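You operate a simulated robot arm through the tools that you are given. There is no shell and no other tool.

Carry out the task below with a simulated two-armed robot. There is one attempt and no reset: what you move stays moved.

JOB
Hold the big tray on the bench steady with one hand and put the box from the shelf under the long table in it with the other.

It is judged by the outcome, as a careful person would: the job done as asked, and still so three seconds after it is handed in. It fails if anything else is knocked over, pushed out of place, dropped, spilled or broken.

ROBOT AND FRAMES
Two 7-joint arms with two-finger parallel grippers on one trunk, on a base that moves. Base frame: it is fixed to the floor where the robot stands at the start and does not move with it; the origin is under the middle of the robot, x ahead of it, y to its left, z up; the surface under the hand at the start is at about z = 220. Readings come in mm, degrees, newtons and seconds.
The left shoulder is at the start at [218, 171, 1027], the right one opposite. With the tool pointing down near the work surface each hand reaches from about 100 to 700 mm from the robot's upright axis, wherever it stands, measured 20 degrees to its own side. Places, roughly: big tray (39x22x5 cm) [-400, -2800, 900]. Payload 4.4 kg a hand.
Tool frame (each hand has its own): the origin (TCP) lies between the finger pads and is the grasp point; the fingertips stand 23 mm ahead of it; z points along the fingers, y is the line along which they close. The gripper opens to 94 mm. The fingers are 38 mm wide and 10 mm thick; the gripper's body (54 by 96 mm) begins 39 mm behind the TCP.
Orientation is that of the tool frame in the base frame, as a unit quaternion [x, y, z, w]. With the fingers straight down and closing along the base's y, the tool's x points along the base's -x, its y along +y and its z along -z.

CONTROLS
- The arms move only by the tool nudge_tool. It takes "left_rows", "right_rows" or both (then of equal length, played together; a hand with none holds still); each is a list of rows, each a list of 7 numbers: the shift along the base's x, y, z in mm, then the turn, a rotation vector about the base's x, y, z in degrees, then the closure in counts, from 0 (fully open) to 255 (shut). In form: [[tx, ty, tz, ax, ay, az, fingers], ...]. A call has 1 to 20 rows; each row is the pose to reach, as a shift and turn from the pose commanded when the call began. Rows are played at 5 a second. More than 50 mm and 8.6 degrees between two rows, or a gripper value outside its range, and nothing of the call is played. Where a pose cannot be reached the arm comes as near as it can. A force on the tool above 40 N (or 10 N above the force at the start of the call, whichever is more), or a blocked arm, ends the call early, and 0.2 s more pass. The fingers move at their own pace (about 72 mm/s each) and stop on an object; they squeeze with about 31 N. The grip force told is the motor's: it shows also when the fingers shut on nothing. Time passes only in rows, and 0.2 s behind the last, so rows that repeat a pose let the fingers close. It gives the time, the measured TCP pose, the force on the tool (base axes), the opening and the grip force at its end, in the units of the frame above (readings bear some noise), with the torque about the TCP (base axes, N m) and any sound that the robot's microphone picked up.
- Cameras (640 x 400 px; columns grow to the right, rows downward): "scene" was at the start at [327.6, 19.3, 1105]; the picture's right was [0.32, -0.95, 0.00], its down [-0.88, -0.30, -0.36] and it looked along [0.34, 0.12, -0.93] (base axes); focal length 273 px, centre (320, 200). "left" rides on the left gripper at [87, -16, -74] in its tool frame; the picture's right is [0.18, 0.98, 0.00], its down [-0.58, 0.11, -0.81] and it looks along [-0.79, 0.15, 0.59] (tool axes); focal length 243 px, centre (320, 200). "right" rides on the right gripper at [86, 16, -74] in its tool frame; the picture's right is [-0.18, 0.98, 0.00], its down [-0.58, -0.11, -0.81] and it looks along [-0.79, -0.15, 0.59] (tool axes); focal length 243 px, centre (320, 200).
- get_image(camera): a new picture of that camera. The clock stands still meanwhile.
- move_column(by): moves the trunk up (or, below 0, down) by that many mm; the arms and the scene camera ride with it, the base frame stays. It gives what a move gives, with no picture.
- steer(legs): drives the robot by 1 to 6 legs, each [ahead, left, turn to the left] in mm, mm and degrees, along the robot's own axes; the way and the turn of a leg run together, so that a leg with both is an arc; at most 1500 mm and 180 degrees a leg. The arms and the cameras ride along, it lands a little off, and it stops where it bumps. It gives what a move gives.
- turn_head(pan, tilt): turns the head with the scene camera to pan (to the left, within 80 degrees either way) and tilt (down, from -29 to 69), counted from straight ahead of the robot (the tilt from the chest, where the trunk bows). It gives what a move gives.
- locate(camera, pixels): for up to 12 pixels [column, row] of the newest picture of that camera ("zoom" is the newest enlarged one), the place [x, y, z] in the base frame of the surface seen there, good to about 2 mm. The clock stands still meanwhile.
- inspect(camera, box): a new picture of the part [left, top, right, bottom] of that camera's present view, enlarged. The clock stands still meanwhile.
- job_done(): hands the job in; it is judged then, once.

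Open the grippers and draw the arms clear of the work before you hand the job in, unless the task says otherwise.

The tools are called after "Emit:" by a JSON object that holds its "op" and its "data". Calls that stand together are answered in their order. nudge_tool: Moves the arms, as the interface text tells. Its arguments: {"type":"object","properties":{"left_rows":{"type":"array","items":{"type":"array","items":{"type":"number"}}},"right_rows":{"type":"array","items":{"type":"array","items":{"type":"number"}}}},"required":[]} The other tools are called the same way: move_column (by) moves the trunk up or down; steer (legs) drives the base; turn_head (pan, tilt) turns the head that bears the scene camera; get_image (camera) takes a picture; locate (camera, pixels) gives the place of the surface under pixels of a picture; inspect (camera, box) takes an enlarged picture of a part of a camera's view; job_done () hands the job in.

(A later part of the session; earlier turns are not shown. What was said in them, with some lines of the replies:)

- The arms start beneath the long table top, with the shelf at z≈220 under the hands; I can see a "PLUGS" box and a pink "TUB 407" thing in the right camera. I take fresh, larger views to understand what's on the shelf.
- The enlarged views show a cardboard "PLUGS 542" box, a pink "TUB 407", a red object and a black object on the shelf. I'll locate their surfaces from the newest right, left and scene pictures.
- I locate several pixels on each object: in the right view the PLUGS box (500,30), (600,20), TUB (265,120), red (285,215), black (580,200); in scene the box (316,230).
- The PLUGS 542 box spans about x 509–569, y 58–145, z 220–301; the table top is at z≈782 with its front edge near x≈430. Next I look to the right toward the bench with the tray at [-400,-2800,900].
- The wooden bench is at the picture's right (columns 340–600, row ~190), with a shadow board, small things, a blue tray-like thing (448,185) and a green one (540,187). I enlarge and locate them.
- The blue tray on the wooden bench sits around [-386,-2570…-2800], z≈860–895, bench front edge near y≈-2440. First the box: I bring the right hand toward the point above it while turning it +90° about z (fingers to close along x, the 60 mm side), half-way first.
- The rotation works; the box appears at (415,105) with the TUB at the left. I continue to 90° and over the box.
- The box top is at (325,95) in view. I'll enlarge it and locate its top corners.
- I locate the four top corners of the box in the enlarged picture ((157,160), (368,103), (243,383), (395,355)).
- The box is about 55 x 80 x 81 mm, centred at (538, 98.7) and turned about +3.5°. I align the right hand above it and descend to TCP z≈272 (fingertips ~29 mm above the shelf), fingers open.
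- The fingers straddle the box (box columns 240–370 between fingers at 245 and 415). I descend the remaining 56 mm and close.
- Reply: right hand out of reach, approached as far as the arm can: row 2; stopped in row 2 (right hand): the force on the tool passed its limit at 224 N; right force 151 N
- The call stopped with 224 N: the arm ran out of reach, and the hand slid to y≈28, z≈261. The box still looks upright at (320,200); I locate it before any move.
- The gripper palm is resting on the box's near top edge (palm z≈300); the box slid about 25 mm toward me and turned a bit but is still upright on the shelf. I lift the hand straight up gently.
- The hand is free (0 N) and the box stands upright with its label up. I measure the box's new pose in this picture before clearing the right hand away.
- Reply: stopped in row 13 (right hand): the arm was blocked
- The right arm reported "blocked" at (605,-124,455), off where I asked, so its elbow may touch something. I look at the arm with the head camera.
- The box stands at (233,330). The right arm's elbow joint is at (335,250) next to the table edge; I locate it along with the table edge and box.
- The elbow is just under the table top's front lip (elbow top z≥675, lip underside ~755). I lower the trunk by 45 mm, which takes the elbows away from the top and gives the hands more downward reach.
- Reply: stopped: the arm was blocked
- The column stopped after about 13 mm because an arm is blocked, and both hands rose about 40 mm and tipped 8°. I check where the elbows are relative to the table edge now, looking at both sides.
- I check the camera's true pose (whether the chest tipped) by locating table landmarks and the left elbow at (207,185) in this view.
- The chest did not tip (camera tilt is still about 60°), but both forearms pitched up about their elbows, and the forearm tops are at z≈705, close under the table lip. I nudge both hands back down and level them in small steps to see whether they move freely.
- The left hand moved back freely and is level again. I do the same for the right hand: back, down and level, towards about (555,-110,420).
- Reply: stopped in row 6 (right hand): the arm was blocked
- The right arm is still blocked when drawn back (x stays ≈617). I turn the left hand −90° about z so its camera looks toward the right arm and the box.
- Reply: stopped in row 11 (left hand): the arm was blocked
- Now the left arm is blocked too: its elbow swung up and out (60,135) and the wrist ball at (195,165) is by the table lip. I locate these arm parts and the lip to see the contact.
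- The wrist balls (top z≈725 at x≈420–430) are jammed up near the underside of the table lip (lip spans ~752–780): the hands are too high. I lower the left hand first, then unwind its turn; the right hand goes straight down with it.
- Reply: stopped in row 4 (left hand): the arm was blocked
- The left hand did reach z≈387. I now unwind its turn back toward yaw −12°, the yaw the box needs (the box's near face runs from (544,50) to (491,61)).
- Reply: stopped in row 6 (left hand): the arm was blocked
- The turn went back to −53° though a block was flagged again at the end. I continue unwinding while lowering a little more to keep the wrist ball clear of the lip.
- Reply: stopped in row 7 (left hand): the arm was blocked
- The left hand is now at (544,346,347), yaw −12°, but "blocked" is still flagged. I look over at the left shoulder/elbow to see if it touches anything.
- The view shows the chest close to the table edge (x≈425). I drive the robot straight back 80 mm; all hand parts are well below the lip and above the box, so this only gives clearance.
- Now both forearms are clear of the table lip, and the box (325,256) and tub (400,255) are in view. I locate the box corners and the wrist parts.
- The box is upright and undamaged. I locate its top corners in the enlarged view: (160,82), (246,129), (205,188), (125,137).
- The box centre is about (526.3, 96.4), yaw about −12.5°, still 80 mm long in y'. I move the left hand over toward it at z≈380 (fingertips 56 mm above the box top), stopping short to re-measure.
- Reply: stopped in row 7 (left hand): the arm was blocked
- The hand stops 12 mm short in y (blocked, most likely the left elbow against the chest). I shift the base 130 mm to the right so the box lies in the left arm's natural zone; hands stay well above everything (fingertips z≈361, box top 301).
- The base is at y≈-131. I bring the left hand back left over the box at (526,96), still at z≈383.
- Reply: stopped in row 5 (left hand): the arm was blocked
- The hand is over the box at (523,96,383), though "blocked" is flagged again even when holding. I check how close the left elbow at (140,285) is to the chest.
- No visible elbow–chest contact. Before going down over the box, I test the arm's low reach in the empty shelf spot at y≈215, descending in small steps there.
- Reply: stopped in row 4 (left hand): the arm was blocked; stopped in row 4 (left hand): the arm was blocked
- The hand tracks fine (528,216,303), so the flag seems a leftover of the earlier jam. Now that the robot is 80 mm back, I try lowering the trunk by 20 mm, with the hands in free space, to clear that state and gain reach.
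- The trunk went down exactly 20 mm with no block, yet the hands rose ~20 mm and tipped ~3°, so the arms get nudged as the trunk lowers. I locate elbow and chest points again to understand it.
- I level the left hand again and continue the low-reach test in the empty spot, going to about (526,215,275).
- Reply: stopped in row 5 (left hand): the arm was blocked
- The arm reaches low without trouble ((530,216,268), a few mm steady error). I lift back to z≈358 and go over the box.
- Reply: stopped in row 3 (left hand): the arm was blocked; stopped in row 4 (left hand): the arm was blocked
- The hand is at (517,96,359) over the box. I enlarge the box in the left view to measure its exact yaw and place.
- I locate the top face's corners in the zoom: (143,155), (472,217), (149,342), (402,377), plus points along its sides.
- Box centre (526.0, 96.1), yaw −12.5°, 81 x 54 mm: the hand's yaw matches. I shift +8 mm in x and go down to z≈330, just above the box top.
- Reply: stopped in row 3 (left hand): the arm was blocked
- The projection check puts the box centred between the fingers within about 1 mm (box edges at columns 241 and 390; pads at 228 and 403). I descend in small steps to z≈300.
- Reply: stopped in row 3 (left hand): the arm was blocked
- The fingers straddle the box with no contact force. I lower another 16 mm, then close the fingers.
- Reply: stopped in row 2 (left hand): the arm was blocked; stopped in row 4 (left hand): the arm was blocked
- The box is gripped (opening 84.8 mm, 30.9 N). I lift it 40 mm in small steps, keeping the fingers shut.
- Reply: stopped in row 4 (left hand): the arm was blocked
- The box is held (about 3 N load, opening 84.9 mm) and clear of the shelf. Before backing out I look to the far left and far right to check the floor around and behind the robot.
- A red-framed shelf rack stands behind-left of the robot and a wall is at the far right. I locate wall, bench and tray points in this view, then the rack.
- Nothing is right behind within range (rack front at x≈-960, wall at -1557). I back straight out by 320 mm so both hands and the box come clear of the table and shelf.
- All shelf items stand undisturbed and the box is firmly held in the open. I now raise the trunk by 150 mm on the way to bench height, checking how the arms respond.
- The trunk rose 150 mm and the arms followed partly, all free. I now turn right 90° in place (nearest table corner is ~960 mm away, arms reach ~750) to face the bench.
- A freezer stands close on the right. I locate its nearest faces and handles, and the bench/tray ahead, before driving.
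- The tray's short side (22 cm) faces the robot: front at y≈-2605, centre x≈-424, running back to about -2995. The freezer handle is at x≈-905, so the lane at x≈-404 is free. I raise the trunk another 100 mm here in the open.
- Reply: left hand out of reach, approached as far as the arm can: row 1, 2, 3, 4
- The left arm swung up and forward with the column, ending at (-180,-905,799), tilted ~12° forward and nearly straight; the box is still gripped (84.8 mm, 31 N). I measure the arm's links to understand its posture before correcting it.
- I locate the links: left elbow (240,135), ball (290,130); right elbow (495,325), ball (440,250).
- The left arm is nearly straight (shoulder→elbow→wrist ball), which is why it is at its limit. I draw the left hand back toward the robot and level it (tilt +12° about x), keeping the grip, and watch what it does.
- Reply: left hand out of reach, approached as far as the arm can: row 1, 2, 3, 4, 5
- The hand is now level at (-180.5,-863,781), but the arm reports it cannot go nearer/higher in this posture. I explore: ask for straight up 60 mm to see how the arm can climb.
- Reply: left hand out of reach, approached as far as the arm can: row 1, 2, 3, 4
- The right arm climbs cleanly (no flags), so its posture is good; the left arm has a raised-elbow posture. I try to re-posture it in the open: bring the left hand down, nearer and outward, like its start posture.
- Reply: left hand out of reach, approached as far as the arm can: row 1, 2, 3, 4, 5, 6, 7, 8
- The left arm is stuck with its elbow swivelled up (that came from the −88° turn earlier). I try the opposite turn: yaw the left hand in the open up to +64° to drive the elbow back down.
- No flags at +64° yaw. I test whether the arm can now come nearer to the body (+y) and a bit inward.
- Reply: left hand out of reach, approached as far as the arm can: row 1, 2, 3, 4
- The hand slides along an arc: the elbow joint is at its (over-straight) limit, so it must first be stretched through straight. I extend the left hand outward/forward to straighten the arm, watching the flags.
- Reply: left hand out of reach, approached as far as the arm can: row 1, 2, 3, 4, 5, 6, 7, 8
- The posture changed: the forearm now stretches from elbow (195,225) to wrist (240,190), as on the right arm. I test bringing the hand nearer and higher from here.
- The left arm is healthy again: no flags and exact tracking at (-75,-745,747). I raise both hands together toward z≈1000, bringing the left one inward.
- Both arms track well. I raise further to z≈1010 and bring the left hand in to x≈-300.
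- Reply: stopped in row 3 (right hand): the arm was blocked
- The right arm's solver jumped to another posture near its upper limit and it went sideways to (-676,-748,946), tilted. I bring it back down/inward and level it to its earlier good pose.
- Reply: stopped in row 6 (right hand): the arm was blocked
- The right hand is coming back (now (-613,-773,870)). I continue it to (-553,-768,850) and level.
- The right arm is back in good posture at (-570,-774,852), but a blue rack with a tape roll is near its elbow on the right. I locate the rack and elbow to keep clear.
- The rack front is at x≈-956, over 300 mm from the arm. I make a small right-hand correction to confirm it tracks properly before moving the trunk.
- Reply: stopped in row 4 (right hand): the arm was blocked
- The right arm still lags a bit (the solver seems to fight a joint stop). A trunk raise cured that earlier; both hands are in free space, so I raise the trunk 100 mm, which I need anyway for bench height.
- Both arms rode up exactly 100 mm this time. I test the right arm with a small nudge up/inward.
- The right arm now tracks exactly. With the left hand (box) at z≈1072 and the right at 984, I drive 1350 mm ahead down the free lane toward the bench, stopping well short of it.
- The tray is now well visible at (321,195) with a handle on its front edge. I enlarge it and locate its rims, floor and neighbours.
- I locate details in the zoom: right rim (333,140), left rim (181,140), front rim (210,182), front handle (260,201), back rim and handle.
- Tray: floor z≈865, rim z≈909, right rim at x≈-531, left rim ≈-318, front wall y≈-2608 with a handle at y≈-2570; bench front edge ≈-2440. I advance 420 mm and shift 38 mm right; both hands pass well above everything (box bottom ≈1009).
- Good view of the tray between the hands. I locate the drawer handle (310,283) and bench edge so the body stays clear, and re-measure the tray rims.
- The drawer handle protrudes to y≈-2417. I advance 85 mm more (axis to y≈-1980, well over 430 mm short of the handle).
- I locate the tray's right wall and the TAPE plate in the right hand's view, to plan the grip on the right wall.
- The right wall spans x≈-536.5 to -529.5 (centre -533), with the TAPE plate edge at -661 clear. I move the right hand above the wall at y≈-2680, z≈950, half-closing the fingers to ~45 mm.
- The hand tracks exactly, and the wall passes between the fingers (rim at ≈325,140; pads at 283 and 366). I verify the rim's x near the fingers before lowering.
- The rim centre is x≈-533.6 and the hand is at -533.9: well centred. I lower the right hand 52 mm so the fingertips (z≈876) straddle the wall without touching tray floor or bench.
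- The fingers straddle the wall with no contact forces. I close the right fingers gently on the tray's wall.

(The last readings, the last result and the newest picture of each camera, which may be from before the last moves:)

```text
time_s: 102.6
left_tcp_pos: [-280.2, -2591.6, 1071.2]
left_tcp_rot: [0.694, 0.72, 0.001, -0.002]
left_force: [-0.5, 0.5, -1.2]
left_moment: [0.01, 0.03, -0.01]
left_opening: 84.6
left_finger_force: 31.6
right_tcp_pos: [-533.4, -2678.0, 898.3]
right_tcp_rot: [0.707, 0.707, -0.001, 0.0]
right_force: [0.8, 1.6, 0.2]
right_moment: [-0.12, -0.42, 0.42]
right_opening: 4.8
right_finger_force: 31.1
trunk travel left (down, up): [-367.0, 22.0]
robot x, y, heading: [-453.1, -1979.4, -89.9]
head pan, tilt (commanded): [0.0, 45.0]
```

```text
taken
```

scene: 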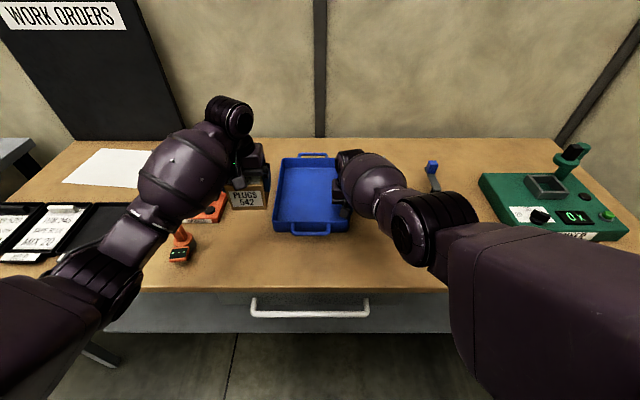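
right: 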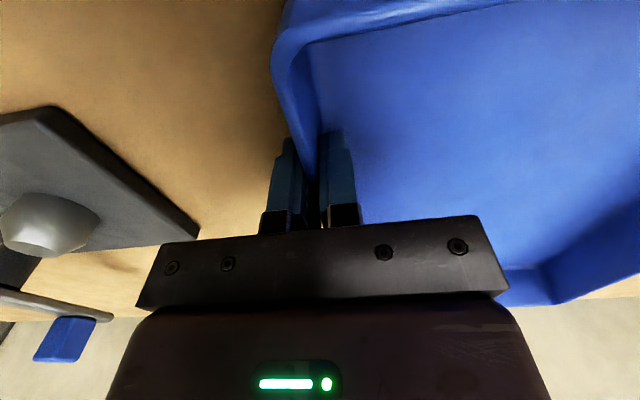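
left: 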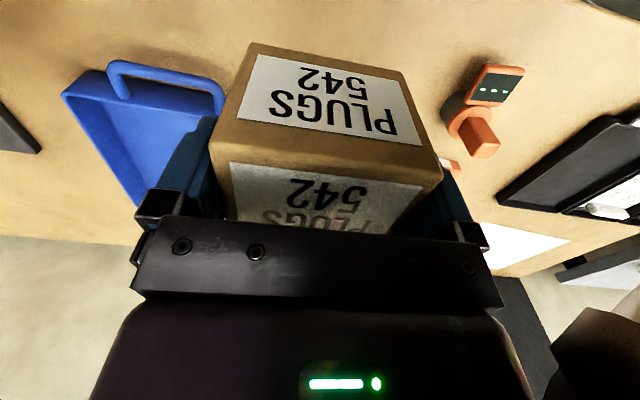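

The tray wall is pinched (opening 4.8 mm, 31 N) and the tray hasn't visibly moved. I locate the right hand's leftmost parts to plan the left hand's path with the box.

Emit:
{"op": "locate", "data": {"camera": "scene", "pixels": [[340, 160], [345, 155], [342, 185], [350, 175], [365, 165], [338, 205], [360, 205], [285, 190], [310, 190], [276, 215], [322, 232], [347, 215]]}}

Emit:
{"op": "inspect", "data": {"camera": "scene", "box": [200, 130, 440, 280]}}

```text
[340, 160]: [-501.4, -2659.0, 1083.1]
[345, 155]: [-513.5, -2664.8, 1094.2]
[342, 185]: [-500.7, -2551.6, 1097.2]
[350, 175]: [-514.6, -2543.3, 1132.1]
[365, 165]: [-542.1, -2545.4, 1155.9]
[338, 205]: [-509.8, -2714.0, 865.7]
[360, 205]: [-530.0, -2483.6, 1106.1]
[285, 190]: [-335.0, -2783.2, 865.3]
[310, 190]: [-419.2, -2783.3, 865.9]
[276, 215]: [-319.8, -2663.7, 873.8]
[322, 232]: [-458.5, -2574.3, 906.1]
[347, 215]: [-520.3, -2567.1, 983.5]
```

```text
2.67 times, centred on (320, 205) of scene
```

zoom: 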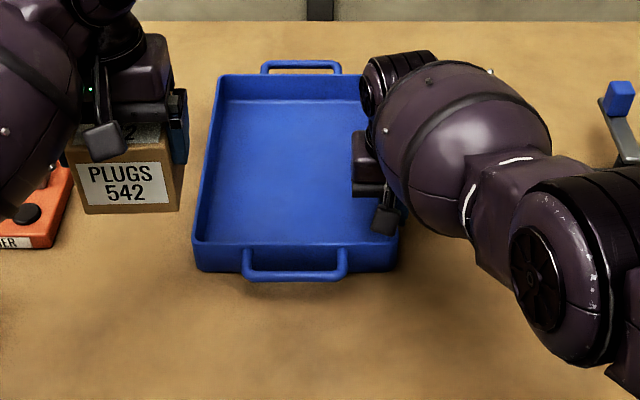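

Right-hand parts reach only to x≈-500. I move the left hand with the box, still high (box bottom ≈1008), over the tray to about (-393,-2725), squaring its yaw by −2°.

Emit:
{"op": "nudge_tool", "data": {"left_rows": [[-20, -20, 0, 0, 0, -0.5, 255], [-42, -42, 0, 0, 0, -1, 255], [-65, -65, 0, 0, 0, -1.5, 255], [-90, -90, 0, 0, 0, -2, 255]]}}

Emit:
{"op": "get_image", "data": {"camera": "scene"}}

```text
time_s: 103.6
left_tcp_pos: [-370.2, -2682.7, 1072.6]
left_tcp_rot: [0.707, 0.708, 0.001, -0.002]
left_force: [0.2, 0.5, -1.2]
left_moment: [0.01, -0.02, 0.04]
left_opening: 84.7
left_finger_force: 31.2
right_tcp_pos: [-533.2, -2678.9, 897.7]
right_tcp_rot: [0.708, 0.706, -0.001, 0.0]
right_force: [-2.2, 0.1, 0.6]
right_moment: [0.38, -0.64, 0.13]
right_opening: 4.9
right_finger_force: 30.7
trunk travel left (down, up): [-367.0, 22.0]
robot x, y, heading: [-453.7, -1978.3, -89.8]
head pan, tilt (commanded): [0.0, 45.0]
```

```text
taken
```

scene: 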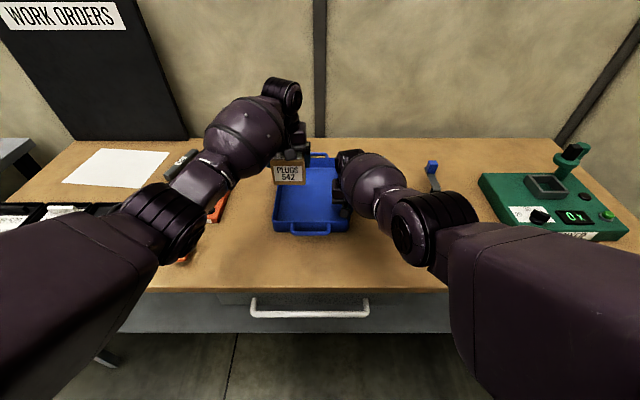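

It tracks well at (-370,-2683,1073). I finish moving over the placing spot and begin to lower to z≈1000.

Emit:
{"op": "nudge_tool", "data": {"left_rows": [[-11, -22, 0, 0, 0, 0, 255], [-22, -43, 0, 0, 0, 0, 255], [-22, -43, -25, 0, 0, 0, 255], [-22, -43, -50, 0, 0, 0, 255], [-22, -43, -72, 0, 0, 0, 255]]}}

Emit:
{"op": "get_image", "data": {"camera": "scene"}}

Emit:
{"op": "get_image", "data": {"camera": "left"}}

```text
time_s: 104.8
left_tcp_pos: [-389.4, -2717.4, 1000.1]
left_tcp_rot: [0.707, 0.708, 0.0, -0.001]
left_force: [-0.4, -0.9, -1.9]
left_moment: [0.01, -0.01, -0.04]
left_opening: 84.5
left_finger_force: 31.0
left hand out of reach, approached as far as the arm can: row 4, 5
right_tcp_pos: [-533.5, -2678.5, 898.2]
right_tcp_rot: [0.708, 0.706, -0.003, -0.001]
right_force: [0.8, -1.4, 0.8]
right_moment: [0.14, -0.26, -0.08]
right_opening: 5.0
right_finger_force: 30.7
trunk travel left (down, up): [-367.0, 22.0]
robot x, y, heading: [-453.5, -1977.0, -89.8]
head pan, tilt (commanded): [0.0, 45.0]
```

```text
taken
```

scene: 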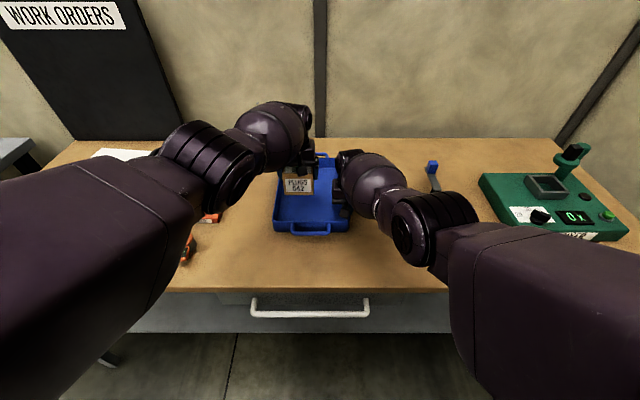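

```text
taken
```

left: 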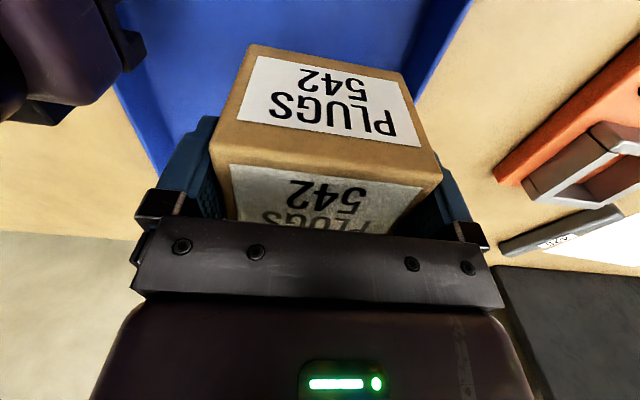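

At y≈-2717 the left arm is fully stretched. I back up a little (up and toward the robot to y≈-2680), where the arm has reserve, before lowering.

Emit:
{"op": "nudge_tool", "data": {"left_rows": [[0, 5, 15, 0, 0, 0, 255], [-1, 15, 30, 0, 0, 0, 255], [-2, 25, 40, 0, 0, 0, 255], [-3, 37, 45, 0, 0, 0, 255]]}}

Emit:
{"op": "get_image", "data": {"camera": "scene"}}

```text
time_s: 105.8
left_tcp_pos: [-407.4, -2721.1, 1036.5]
left_tcp_rot: [0.706, 0.708, 0.001, -0.002]
left_force: [-0.2, 0.3, -1.3]
left_moment: [0.0, 0.03, 0.01]
left_opening: 84.8
left_finger_force: 31.4
left hand out of reach, approached as far as the arm can: row 1, 2, 3, 4
right_tcp_pos: [-533.5, -2678.9, 898.4]
right_tcp_rot: [0.707, 0.707, -0.001, 0.0]
right_force: [-0.3, 0.3, -0.1]
right_moment: [-0.24, -0.39, -0.03]
right_opening: 4.8
right_finger_force: 31.2
trunk travel left (down, up): [-367.0, 22.0]
robot x, y, heading: [-452.6, -1978.7, -90.0]
head pan, tilt (commanded): [0.0, 45.0]
```

```text
taken
```

scene: 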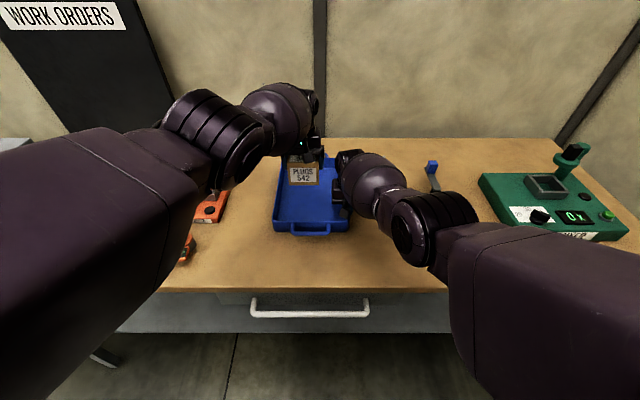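

The left arm sits at its stretched limit but the hand is level over the tray at (-407,-2721,1036), which is inside the tray's area (inner y −2613…−2900). From here straight lowering is feasible, so I shift +12 mm in x and lower gradually, checking each step.

Emit:
{"op": "nudge_tool", "data": {"left_rows": [[4, -3, -8, 0, 0, 0, 255], [8, -6, -18, 0, 0, 0, 255], [12, -8, -30, 0, 0, 0, 255]]}}

Emit:
{"op": "get_image", "data": {"camera": "scene"}}

```text
time_s: 106.6
left_tcp_pos: [-388.6, -2717.9, 1007.8]
left_tcp_rot: [0.707, 0.708, -0.001, -0.002]
left_force: [-0.8, -0.1, -1.1]
left_moment: [0.01, -0.01, -0.03]
left_opening: 84.7
left_finger_force: 31.2
left hand out of reach, approached as far as the arm can: row 1, 2, 3
right_tcp_pos: [-533.0, -2678.3, 896.8]
right_tcp_rot: [0.708, 0.707, -0.001, -0.002]
right_force: [0.7, -0.4, -0.2]
right_moment: [0.09, -0.25, -0.12]
right_opening: 5.1
right_finger_force: 31.3
trunk travel left (down, up): [-367.0, 22.0]
robot x, y, heading: [-453.9, -1974.1, -89.6]
head pan, tilt (commanded): [0.0, 45.0]
```

```text
taken
```

scene: 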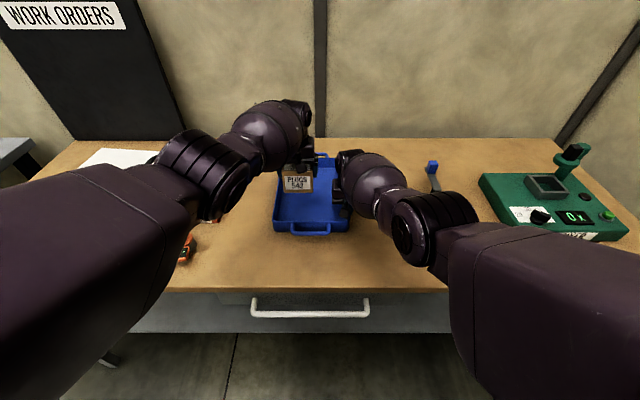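

Now the stretch limit is y≈-2718 at z≈1008, and lower down it comes nearer, so I lower while easing y back along that arc: toward (-390,-2704,980).

Emit:
{"op": "nudge_tool", "data": {"left_rows": [[0, 4, -10, 0, 0, 0, 255], [-1, 9, -19, 0, 0, 0, 255], [-1, 14, -28, 0, 0, 0, 255]]}}

Emit:
{"op": "get_image", "data": {"camera": "scene"}}

```text
time_s: 107.4
left_tcp_pos: [-391.3, -2704.0, 980.0]
left_tcp_rot: [0.706, 0.708, 0.0, -0.002]
left_force: [0.1, 0.5, -1.0]
left_moment: [-0.02, -0.01, 0.02]
left_opening: 84.8
left_finger_force: 31.1
right_tcp_pos: [-532.2, -2678.4, 897.4]
right_tcp_rot: [0.708, 0.706, -0.001, 0.0]
right_force: [0.6, 1.0, 0.1]
right_moment: [-0.1, -0.36, 0.08]
right_opening: 5.2
right_finger_force: 30.6
trunk travel left (down, up): [-367.0, 22.0]
robot x, y, heading: [-454.2, -1980.5, -89.8]
head pan, tilt (commanded): [0.0, 45.0]
```

```text
taken
```

scene: 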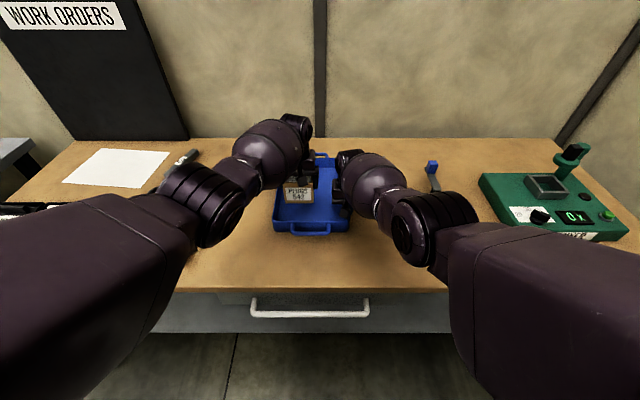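

It tracks exactly now with no flags. Box bottom is at ≈917, just above the rim (909), and well inside the walls; I lower further to z≈940.

Emit:
{"op": "nudge_tool", "data": {"left_rows": [[0, 6, -12, 0, 0, 0, 255], [0, 13, -26, 0, 0, 0, 255], [0, 20, -39, 0, 0, 0, 255]]}}

Emit:
{"op": "get_image", "data": {"camera": "scene"}}

Emit:
{"op": "get_image", "data": {"camera": "left"}}

```text
time_s: 108.2
left_tcp_pos: [-391.7, -2684.4, 940.7]
left_tcp_rot: [0.706, 0.708, 0.001, -0.001]
left_force: [-0.2, 0.0, -2.4]
left_moment: [-0.01, 0.0, -0.01]
left_opening: 84.8
left_finger_force: 31.0
right_tcp_pos: [-533.9, -2679.6, 897.8]
right_tcp_rot: [0.707, 0.707, -0.002, -0.001]
right_force: [-0.2, 0.0, 0.7]
right_moment: [-0.1, -0.42, 0.07]
right_opening: 4.8
right_finger_force: 30.9
trunk travel left (down, up): [-367.0, 22.0]
robot x, y, heading: [-449.5, -1978.2, -89.8]
head pan, tilt (commanded): [0.0, 45.0]
```

```text
taken
```

scene: 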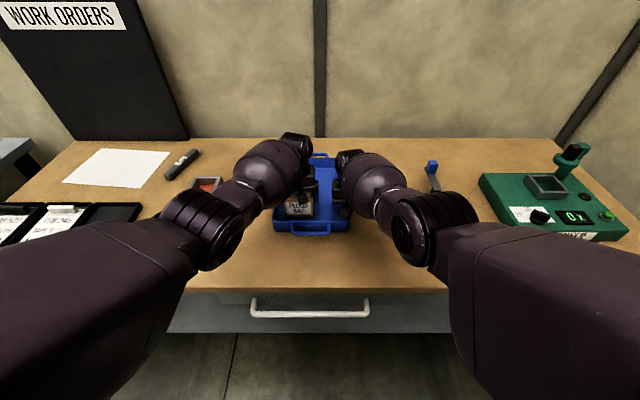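

```text
taken
```

left: 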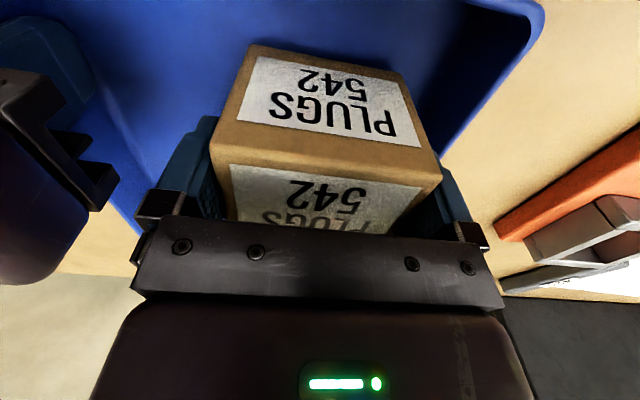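

Box bottom is ≈12 mm above the tray floor, well inside the walls. I lower the last stretch in small steps until the load comes off.

Emit:
{"op": "nudge_tool", "data": {"left_rows": [[0, 2, -4, 0, 0, 0, 255], [0, 3, -8, 0, 0, 0, 255], [0, 4, -11, 0, 0, 0, 255]]}}

Emit:
{"op": "nudge_tool", "data": {"left_rows": [[0, 0, -1, 0, 0, 0, 255], [0, 0, -2, 0, 0, 0, 255]]}}

Emit:
{"op": "inspect", "data": {"camera": "scene", "box": [240, 130, 400, 240]}}

```text
time_s: 109.0
left_tcp_pos: [-390.6, -2679.9, 930.4]
left_tcp_rot: [0.706, 0.708, 0.0, -0.002]
left_force: [-0.5, 1.0, 0.3]
left_moment: [0.03, -0.08, 0.07]
left_opening: 84.7
left_finger_force: 30.9
right_tcp_pos: [-533.4, -2678.1, 898.0]
right_tcp_rot: [0.708, 0.706, -0.001, 0.0]
right_force: [0.3, -1.1, 0.6]
right_moment: [0.12, -0.38, 0.02]
right_opening: 5.1
right_finger_force: 31.7
trunk travel left (down, up): [-367.0, 22.0]
robot x, y, heading: [-453.6, -1977.9, -89.8]
head pan, tilt (commanded): [0.0, 45.0]
```

```text
time_s: 109.6
left_tcp_pos: [-391.9, -2681.5, 929.7]
left_tcp_rot: [0.706, 0.708, -0.001, -0.001]
left_force: [0.9, 5.3, 17.7]
left_moment: [0.84, -0.37, 0.03]
left_opening: 84.9
left_finger_force: 31.1
right_tcp_pos: [-533.4, -2677.7, 898.2]
right_tcp_rot: [0.709, 0.706, -0.001, -0.001]
right_force: [1.5, -5.9, -3.0]
right_moment: [0.34, -0.26, -0.95]
right_opening: 5.0
right_finger_force: 31.2
trunk travel left (down, up): [-367.0, 22.0]
robot x, y, heading: [-454.9, -1982.1, -89.8]
head pan, tilt (commanded): [0.0, 45.0]
```

```text
3.64 times, centred on (320, 185) of scene
```

zoom: 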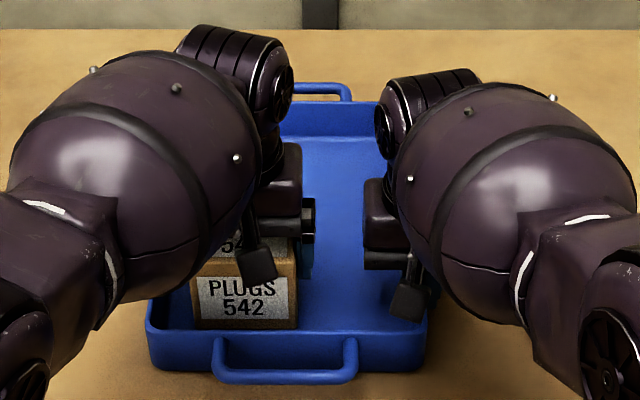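

The box is resting on the tray floor (17.7 N upward push). I ease up 1.5 mm to relieve the pressure, then open the left fingers.

Emit:
{"op": "nudge_tool", "data": {"left_rows": [[0, 0, 1.5, 0, 0, 0, 255], [0, 0, 1.5, 0, 0, 0, 255]]}}

Emit:
{"op": "nudge_tool", "data": {"left_rows": [[0, 0, 0, 0, 0, 0, 0], [0, 0, 0, 0, 0, 0, 0], [0, 0, 0, 0, 0, 0, 0]]}}

Emit:
{"op": "get_image", "data": {"camera": "left"}}

```text
time_s: 110.2
left_tcp_pos: [-391.0, -2680.5, 930.5]
left_tcp_rot: [0.706, 0.708, 0.0, -0.001]
left_force: [0.6, -3.7, 9.5]
left_moment: [-0.08, -0.29, -0.11]
left_opening: 85.0
left_finger_force: 31.1
right_tcp_pos: [-533.4, -2677.8, 898.6]
right_tcp_rot: [0.708, 0.707, -0.001, 0.0]
right_force: [-0.3, 0.2, 0.5]
right_moment: [-0.37, -0.31, -0.45]
right_opening: 5.1
right_finger_force: 31.6
trunk travel left (down, up): [-367.0, 22.0]
robot x, y, heading: [-453.9, -1978.9, -89.8]
head pan, tilt (commanded): [0.0, 45.0]
```

```text
time_s: 111.0
left_tcp_pos: [-390.5, -2679.3, 930.4]
left_tcp_rot: [0.706, 0.708, 0.001, -0.002]
left_force: [0.0, -0.2, -0.4]
left_moment: [-0.02, 0.0, -0.02]
left_opening: 94.1
left_finger_force: 0.1
right_tcp_pos: [-533.9, -2678.4, 898.1]
right_tcp_rot: [0.708, 0.707, -0.001, 0.0]
right_force: [-0.6, 0.0, -0.3]
right_moment: [0.25, -0.43, 0.15]
right_opening: 4.8
right_finger_force: 31.4
trunk travel left (down, up): [-367.0, 22.0]
robot x, y, heading: [-455.0, -1975.3, -90.0]
head pan, tilt (commanded): [0.0, 45.0]
```

```text
taken
```

left: 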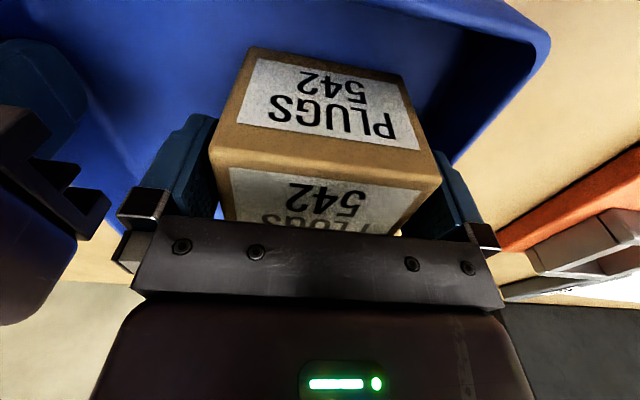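

The fingers are fully open with a gap on both sides of the box. I raise the left hand straight up in small steps.

Emit:
{"op": "nudge_tool", "data": {"left_rows": [[0, 0, 10, 0, 0, 0, 0], [0, 0, 22, 0, 0, 0, 0], [0, 0, 36, 0, 0, 0, 0], [0, 0, 52, 0, 0, 0, 0]]}}

Emit:
{"op": "get_image", "data": {"camera": "left"}}

```text
time_s: 112.0
left_tcp_pos: [-391.4, -2680.1, 982.6]
left_tcp_rot: [0.707, 0.708, 0.001, -0.002]
left_force: [-0.3, 0.1, 0.3]
left_moment: [0.0, 0.0, 0.03]
left_opening: 93.9
left_finger_force: 0.1
right_tcp_pos: [-533.0, -2678.1, 898.0]
right_tcp_rot: [0.708, 0.707, -0.002, 0.0]
right_force: [0.2, 0.3, -0.2]
right_moment: [-0.01, -0.41, 0.0]
right_opening: 4.7
right_finger_force: 30.3
trunk travel left (down, up): [-367.0, 22.0]
robot x, y, heading: [-450.3, -1977.5, -89.5]
head pan, tilt (commanded): [0.0, 45.0]
```

```text
taken
```

left: 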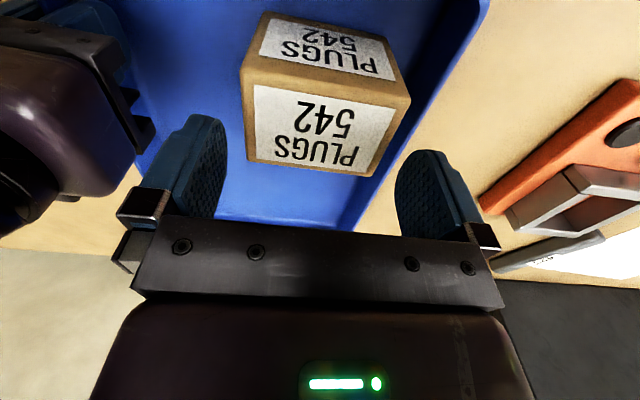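

The box stands upright in the tray, free of the hand. I raise the left hand further and draw it back to the left, away from the tray.

Emit:
{"op": "nudge_tool", "data": {"left_rows": [[0, 0, 30, 0, 0, 0, 0], [0, 5, 60, 0, 0, 0, 0], [20, 25, 80, 0, 0, 0, 0], [45, 50, 88, 0, 0, 0, 0], [75, 75, 88, 0, 0, 0, 0]]}}

Emit:
{"op": "get_image", "data": {"camera": "scene"}}

```text
time_s: 113.2
left_tcp_pos: [-315.3, -2604.4, 1069.6]
left_tcp_rot: [0.707, 0.707, 0.001, -0.002]
left_force: [0.4, 0.3, 0.3]
left_moment: [-0.01, 0.02, 0.02]
left_opening: 94.3
left_finger_force: 0.0
right_tcp_pos: [-531.6, -2677.5, 898.4]
right_tcp_rot: [0.708, 0.707, -0.002, 0.0]
right_force: [2.3, 0.5, 0.1]
right_moment: [-0.5, -0.05, 0.23]
right_opening: 5.0
right_finger_force: 31.0
trunk travel left (down, up): [-367.0, 22.0]
robot x, y, heading: [-452.5, -1978.6, -89.8]
head pan, tilt (commanded): [0.0, 45.0]
```

```text
taken
```

scene: 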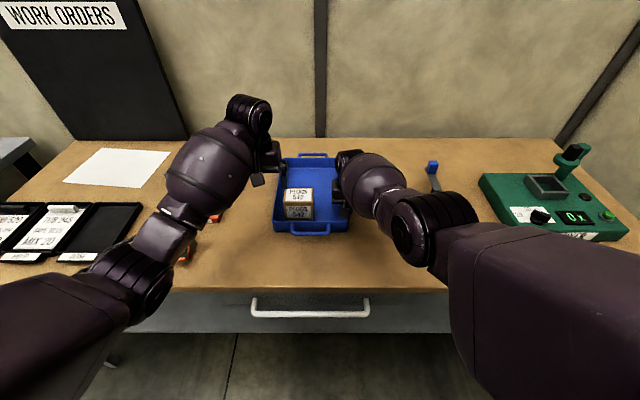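

The box is in the tray at (298,205) and the left hand is clear. I now open the right fingers to ~46 mm to let go of the tray wall.

Emit:
{"op": "nudge_tool", "data": {"right_rows": [[0, 0, 0, 0, 0, 0, 220], [0, 0, 0, 0, 0, 0, 170], [0, 0, 0, 0, 0, 0, 130], [0, 0, 0, 0, 0, 0, 130]]}}

Emit:
{"op": "get_image", "data": {"camera": "right"}}

```text
time_s: 114.2
left_tcp_pos: [-316.0, -2605.0, 1069.9]
left_tcp_rot: [0.706, 0.708, 0.0, -0.002]
left_force: [-0.6, -0.6, -0.2]
left_moment: [0.02, 0.01, 0.01]
left_opening: 94.1
left_finger_force: 0.0
right_tcp_pos: [-533.6, -2678.3, 897.1]
right_tcp_rot: [0.708, 0.707, -0.001, 0.0]
right_force: [1.0, 0.0, -0.2]
right_moment: [0.0, -0.01, 0.01]
right_opening: 46.2
right_finger_force: 0.1
trunk travel left (down, up): [-367.0, 22.0]
robot x, y, heading: [-453.8, -1978.1, -90.0]
head pan, tilt (commanded): [0.0, 45.0]
```

```text
taken
```

right: 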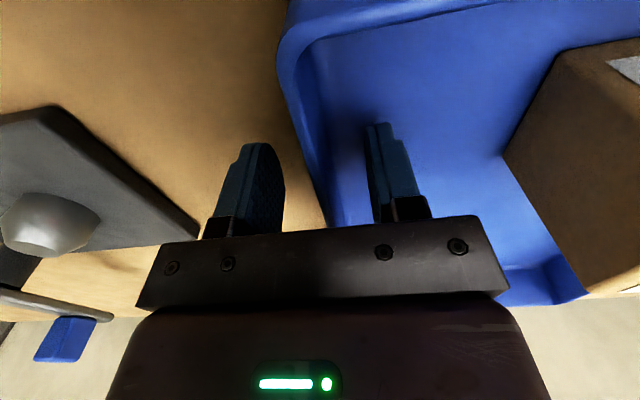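

The right fingers stand clear on both sides of the wall. I raise the right hand straight up in small steps.

Emit:
{"op": "nudge_tool", "data": {"right_rows": [[0, 0, 10, 0, 0, 0, 130], [0, 0, 22, 0, 0, 0, 130], [0, 0, 36, 0, 0, 0, 130], [0, 0, 52, 0, 0, 0, 130]]}}

Emit:
{"op": "get_image", "data": {"camera": "right"}}

Emit:
{"op": "get_image", "data": {"camera": "scene"}}

```text
time_s: 115.2
left_tcp_pos: [-316.3, -2603.9, 1070.0]
left_tcp_rot: [0.707, 0.707, 0.001, -0.002]
left_force: [-0.2, -0.2, 0.2]
left_moment: [0.01, 0.01, -0.01]
left_opening: 94.0
left_finger_force: 0.1
right_tcp_pos: [-533.8, -2678.7, 949.4]
right_tcp_rot: [0.708, 0.707, 0.0, 0.0]
right_force: [-0.4, -0.3, 0.1]
right_moment: [0.03, 0.03, 0.03]
right_opening: 46.1
right_finger_force: 0.0
trunk travel left (down, up): [-367.0, 22.0]
robot x, y, heading: [-456.6, -1981.3, -90.1]
head pan, tilt (commanded): [0.0, 45.0]
```

```text
taken
```

right: 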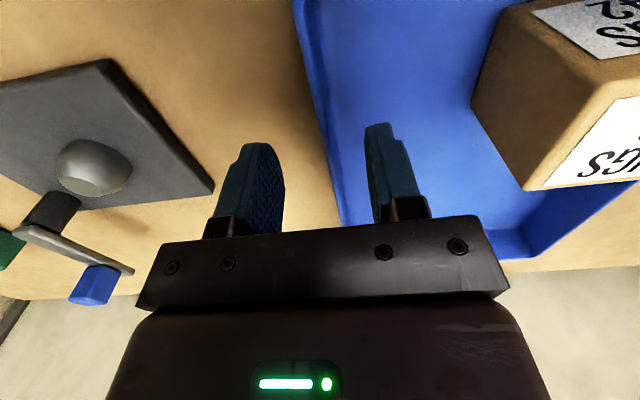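

```text
taken
```

scene: 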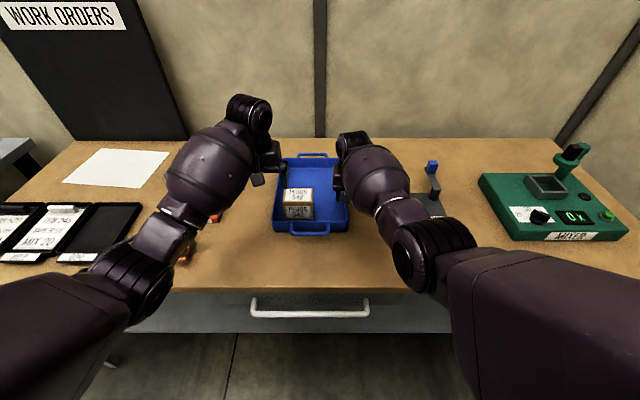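

The right hand is clear above the rim (fingertips ≈926). I draw it back along its earlier path to (-588,-2624,984) and open it fully.

Emit:
{"op": "nudge_tool", "data": {"right_rows": [[0, 0, 15, 0, 0, 0, 130], [-15, 15, 25, 0, 0, 0, 100], [-35, 35, 33, 0, 0, 0, 60], [-55, 55, 35, 0, 0, 0, 0], [-55, 55, 35, 0, 0, 0, 0]]}}

Emit:
{"op": "get_image", "data": {"camera": "scene"}}

```text
time_s: 116.4
left_tcp_pos: [-316.7, -2605.2, 1069.6]
left_tcp_rot: [0.706, 0.708, 0.0, -0.001]
left_force: [-0.3, 0.3, 0.1]
left_moment: [-0.01, 0.03, 0.02]
left_opening: 93.8
left_finger_force: 0.0
right_tcp_pos: [-589.3, -2623.2, 985.5]
right_tcp_rot: [0.707, 0.707, -0.002, 0.0]
right_force: [-0.9, -0.6, -0.2]
right_moment: [-0.02, -0.02, -0.01]
right_opening: 94.1
right_finger_force: 0.0
trunk travel left (down, up): [-367.0, 22.0]
robot x, y, heading: [-454.4, -1981.0, -90.0]
head pan, tilt (commanded): [0.0, 45.0]
```

```text
taken
```

scene: 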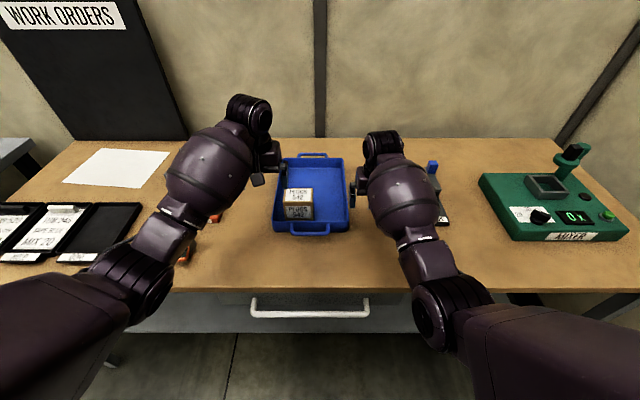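

Both hands are open and clear of the tray. I back the robot 350 mm along the lane it came by to draw the arms off the bench, then check the final scene.

Emit:
{"op": "steer", "data": {"legs": [[-350, 0, 0]]}}

Emit:
{"op": "turn_head", "data": {"pan": 0, "tilt": 35}}

Emit:
{"op": "get_image", "data": {"camera": "scene"}}

Emit:
{"op": "inspect", "data": {"camera": "scene", "box": [220, 120, 420, 245]}}

```text
time_s: 118.7
left_tcp_pos: [-317.8, -2256.9, 1071.5]
left_tcp_rot: [0.707, 0.707, 0.001, -0.001]
left_force: [0.6, 0.6, 0.0]
left_moment: [0.01, 0.04, 0.02]
left_opening: 93.9
left_finger_force: 0.2
right_tcp_pos: [-591.3, -2274.4, 986.2]
right_tcp_rot: [0.709, 0.706, -0.001, -0.001]
right_force: [0.4, -0.2, 0.0]
right_moment: [0.02, 0.02, 0.04]
right_opening: 94.2
right_finger_force: 0.1
trunk travel left (down, up): [-367.0, 22.0]
robot x, y, heading: [-454.5, -1631.1, -90.4]
head pan, tilt (commanded): [0.0, 45.0]
```

```text
time_s: 119.4
left_tcp_pos: [-319.6, -2256.6, 1069.8]
left_tcp_rot: [0.707, 0.707, 0.0, -0.002]
left_force: [-0.9, 0.7, -0.5]
left_moment: [0.02, -0.01, 0.03]
left_opening: 93.9
left_finger_force: 0.0
right_tcp_pos: [-591.4, -2273.8, 984.7]
right_tcp_rot: [0.709, 0.705, -0.002, 0.0]
right_force: [-0.1, 0.8, -0.3]
right_moment: [0.02, -0.01, 0.03]
right_opening: 93.8
right_finger_force: 0.0
trunk travel left (down, up): [-367.0, 22.0]
robot x, y, heading: [-454.9, -1628.3, -90.1]
head pan, tilt (commanded): [0.0, 35.0]
```

```text
taken
```

scene: 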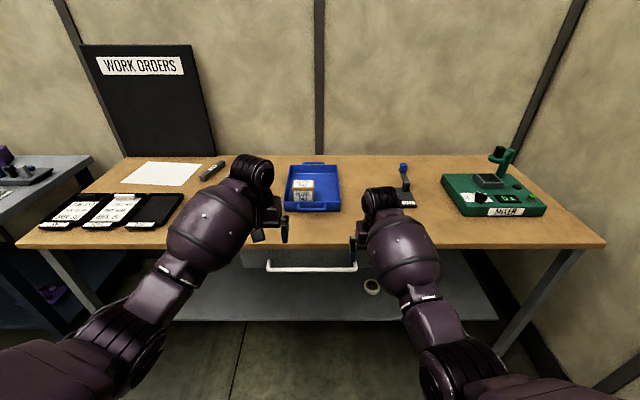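

```text
3.20 times, centred on (320, 182) of scene
```

zoom: 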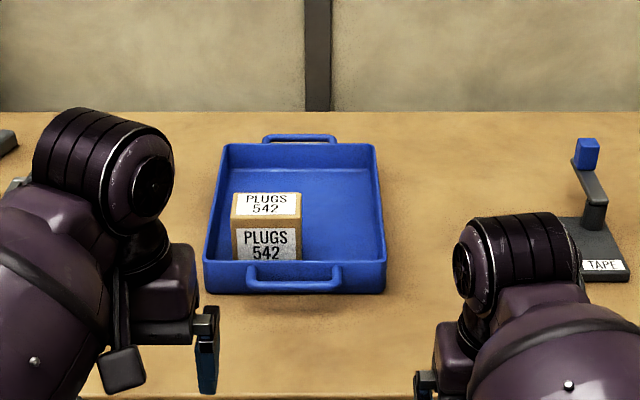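

The box stands upright inside the tray, all neighbours in place. I do a last check of the tray's position and the box before handing in.

Emit:
{"op": "locate", "data": {"camera": "zoom", "pixels": [[379, 200], [215, 200], [294, 284], [266, 205], [266, 245], [330, 200], [600, 265]]}}

```text
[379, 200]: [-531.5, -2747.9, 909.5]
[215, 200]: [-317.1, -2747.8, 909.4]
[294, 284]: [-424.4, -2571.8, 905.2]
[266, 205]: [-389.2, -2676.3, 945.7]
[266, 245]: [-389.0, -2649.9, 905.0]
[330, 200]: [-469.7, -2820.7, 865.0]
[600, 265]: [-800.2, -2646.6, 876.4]
```

The tray is where it was (right rim x≈-531.5, left ≈-317, handle y≈-2572), and the box sits on its floor with its top at z≈946. Hands are open and clear, so I hand the job in.

Emit:
{"op": "job_done", "data": {}}

```text
The job is handed in.
```

The PLUGS 542 box is now standing upright in the big blue tray on the bench. The right hand held the tray's right wall while the left hand set the box down.

- **Tray:** a last check before handing in showed its rims and handle within a few millimetres of where they started. Both grippers were open by then, and the robot was backed off the bench.
- **Box:** on my first try at the shelf, the right arm ran out of reach. The hand pressed on the top edge of the box (224 N peak), slid it about 25 mm and turned it about 16°. It stayed upright with no visible damage. I then switched to the left hand to pick it up.
- **Under the table:** the arms reported being blocked several times while working close under the table edge. I saw nothing moved on the table or shelf; the tub, the two bags and the purple item were all still standing when I backed out.
- **Robot base:** it was nudged a few millimetres during the first try.
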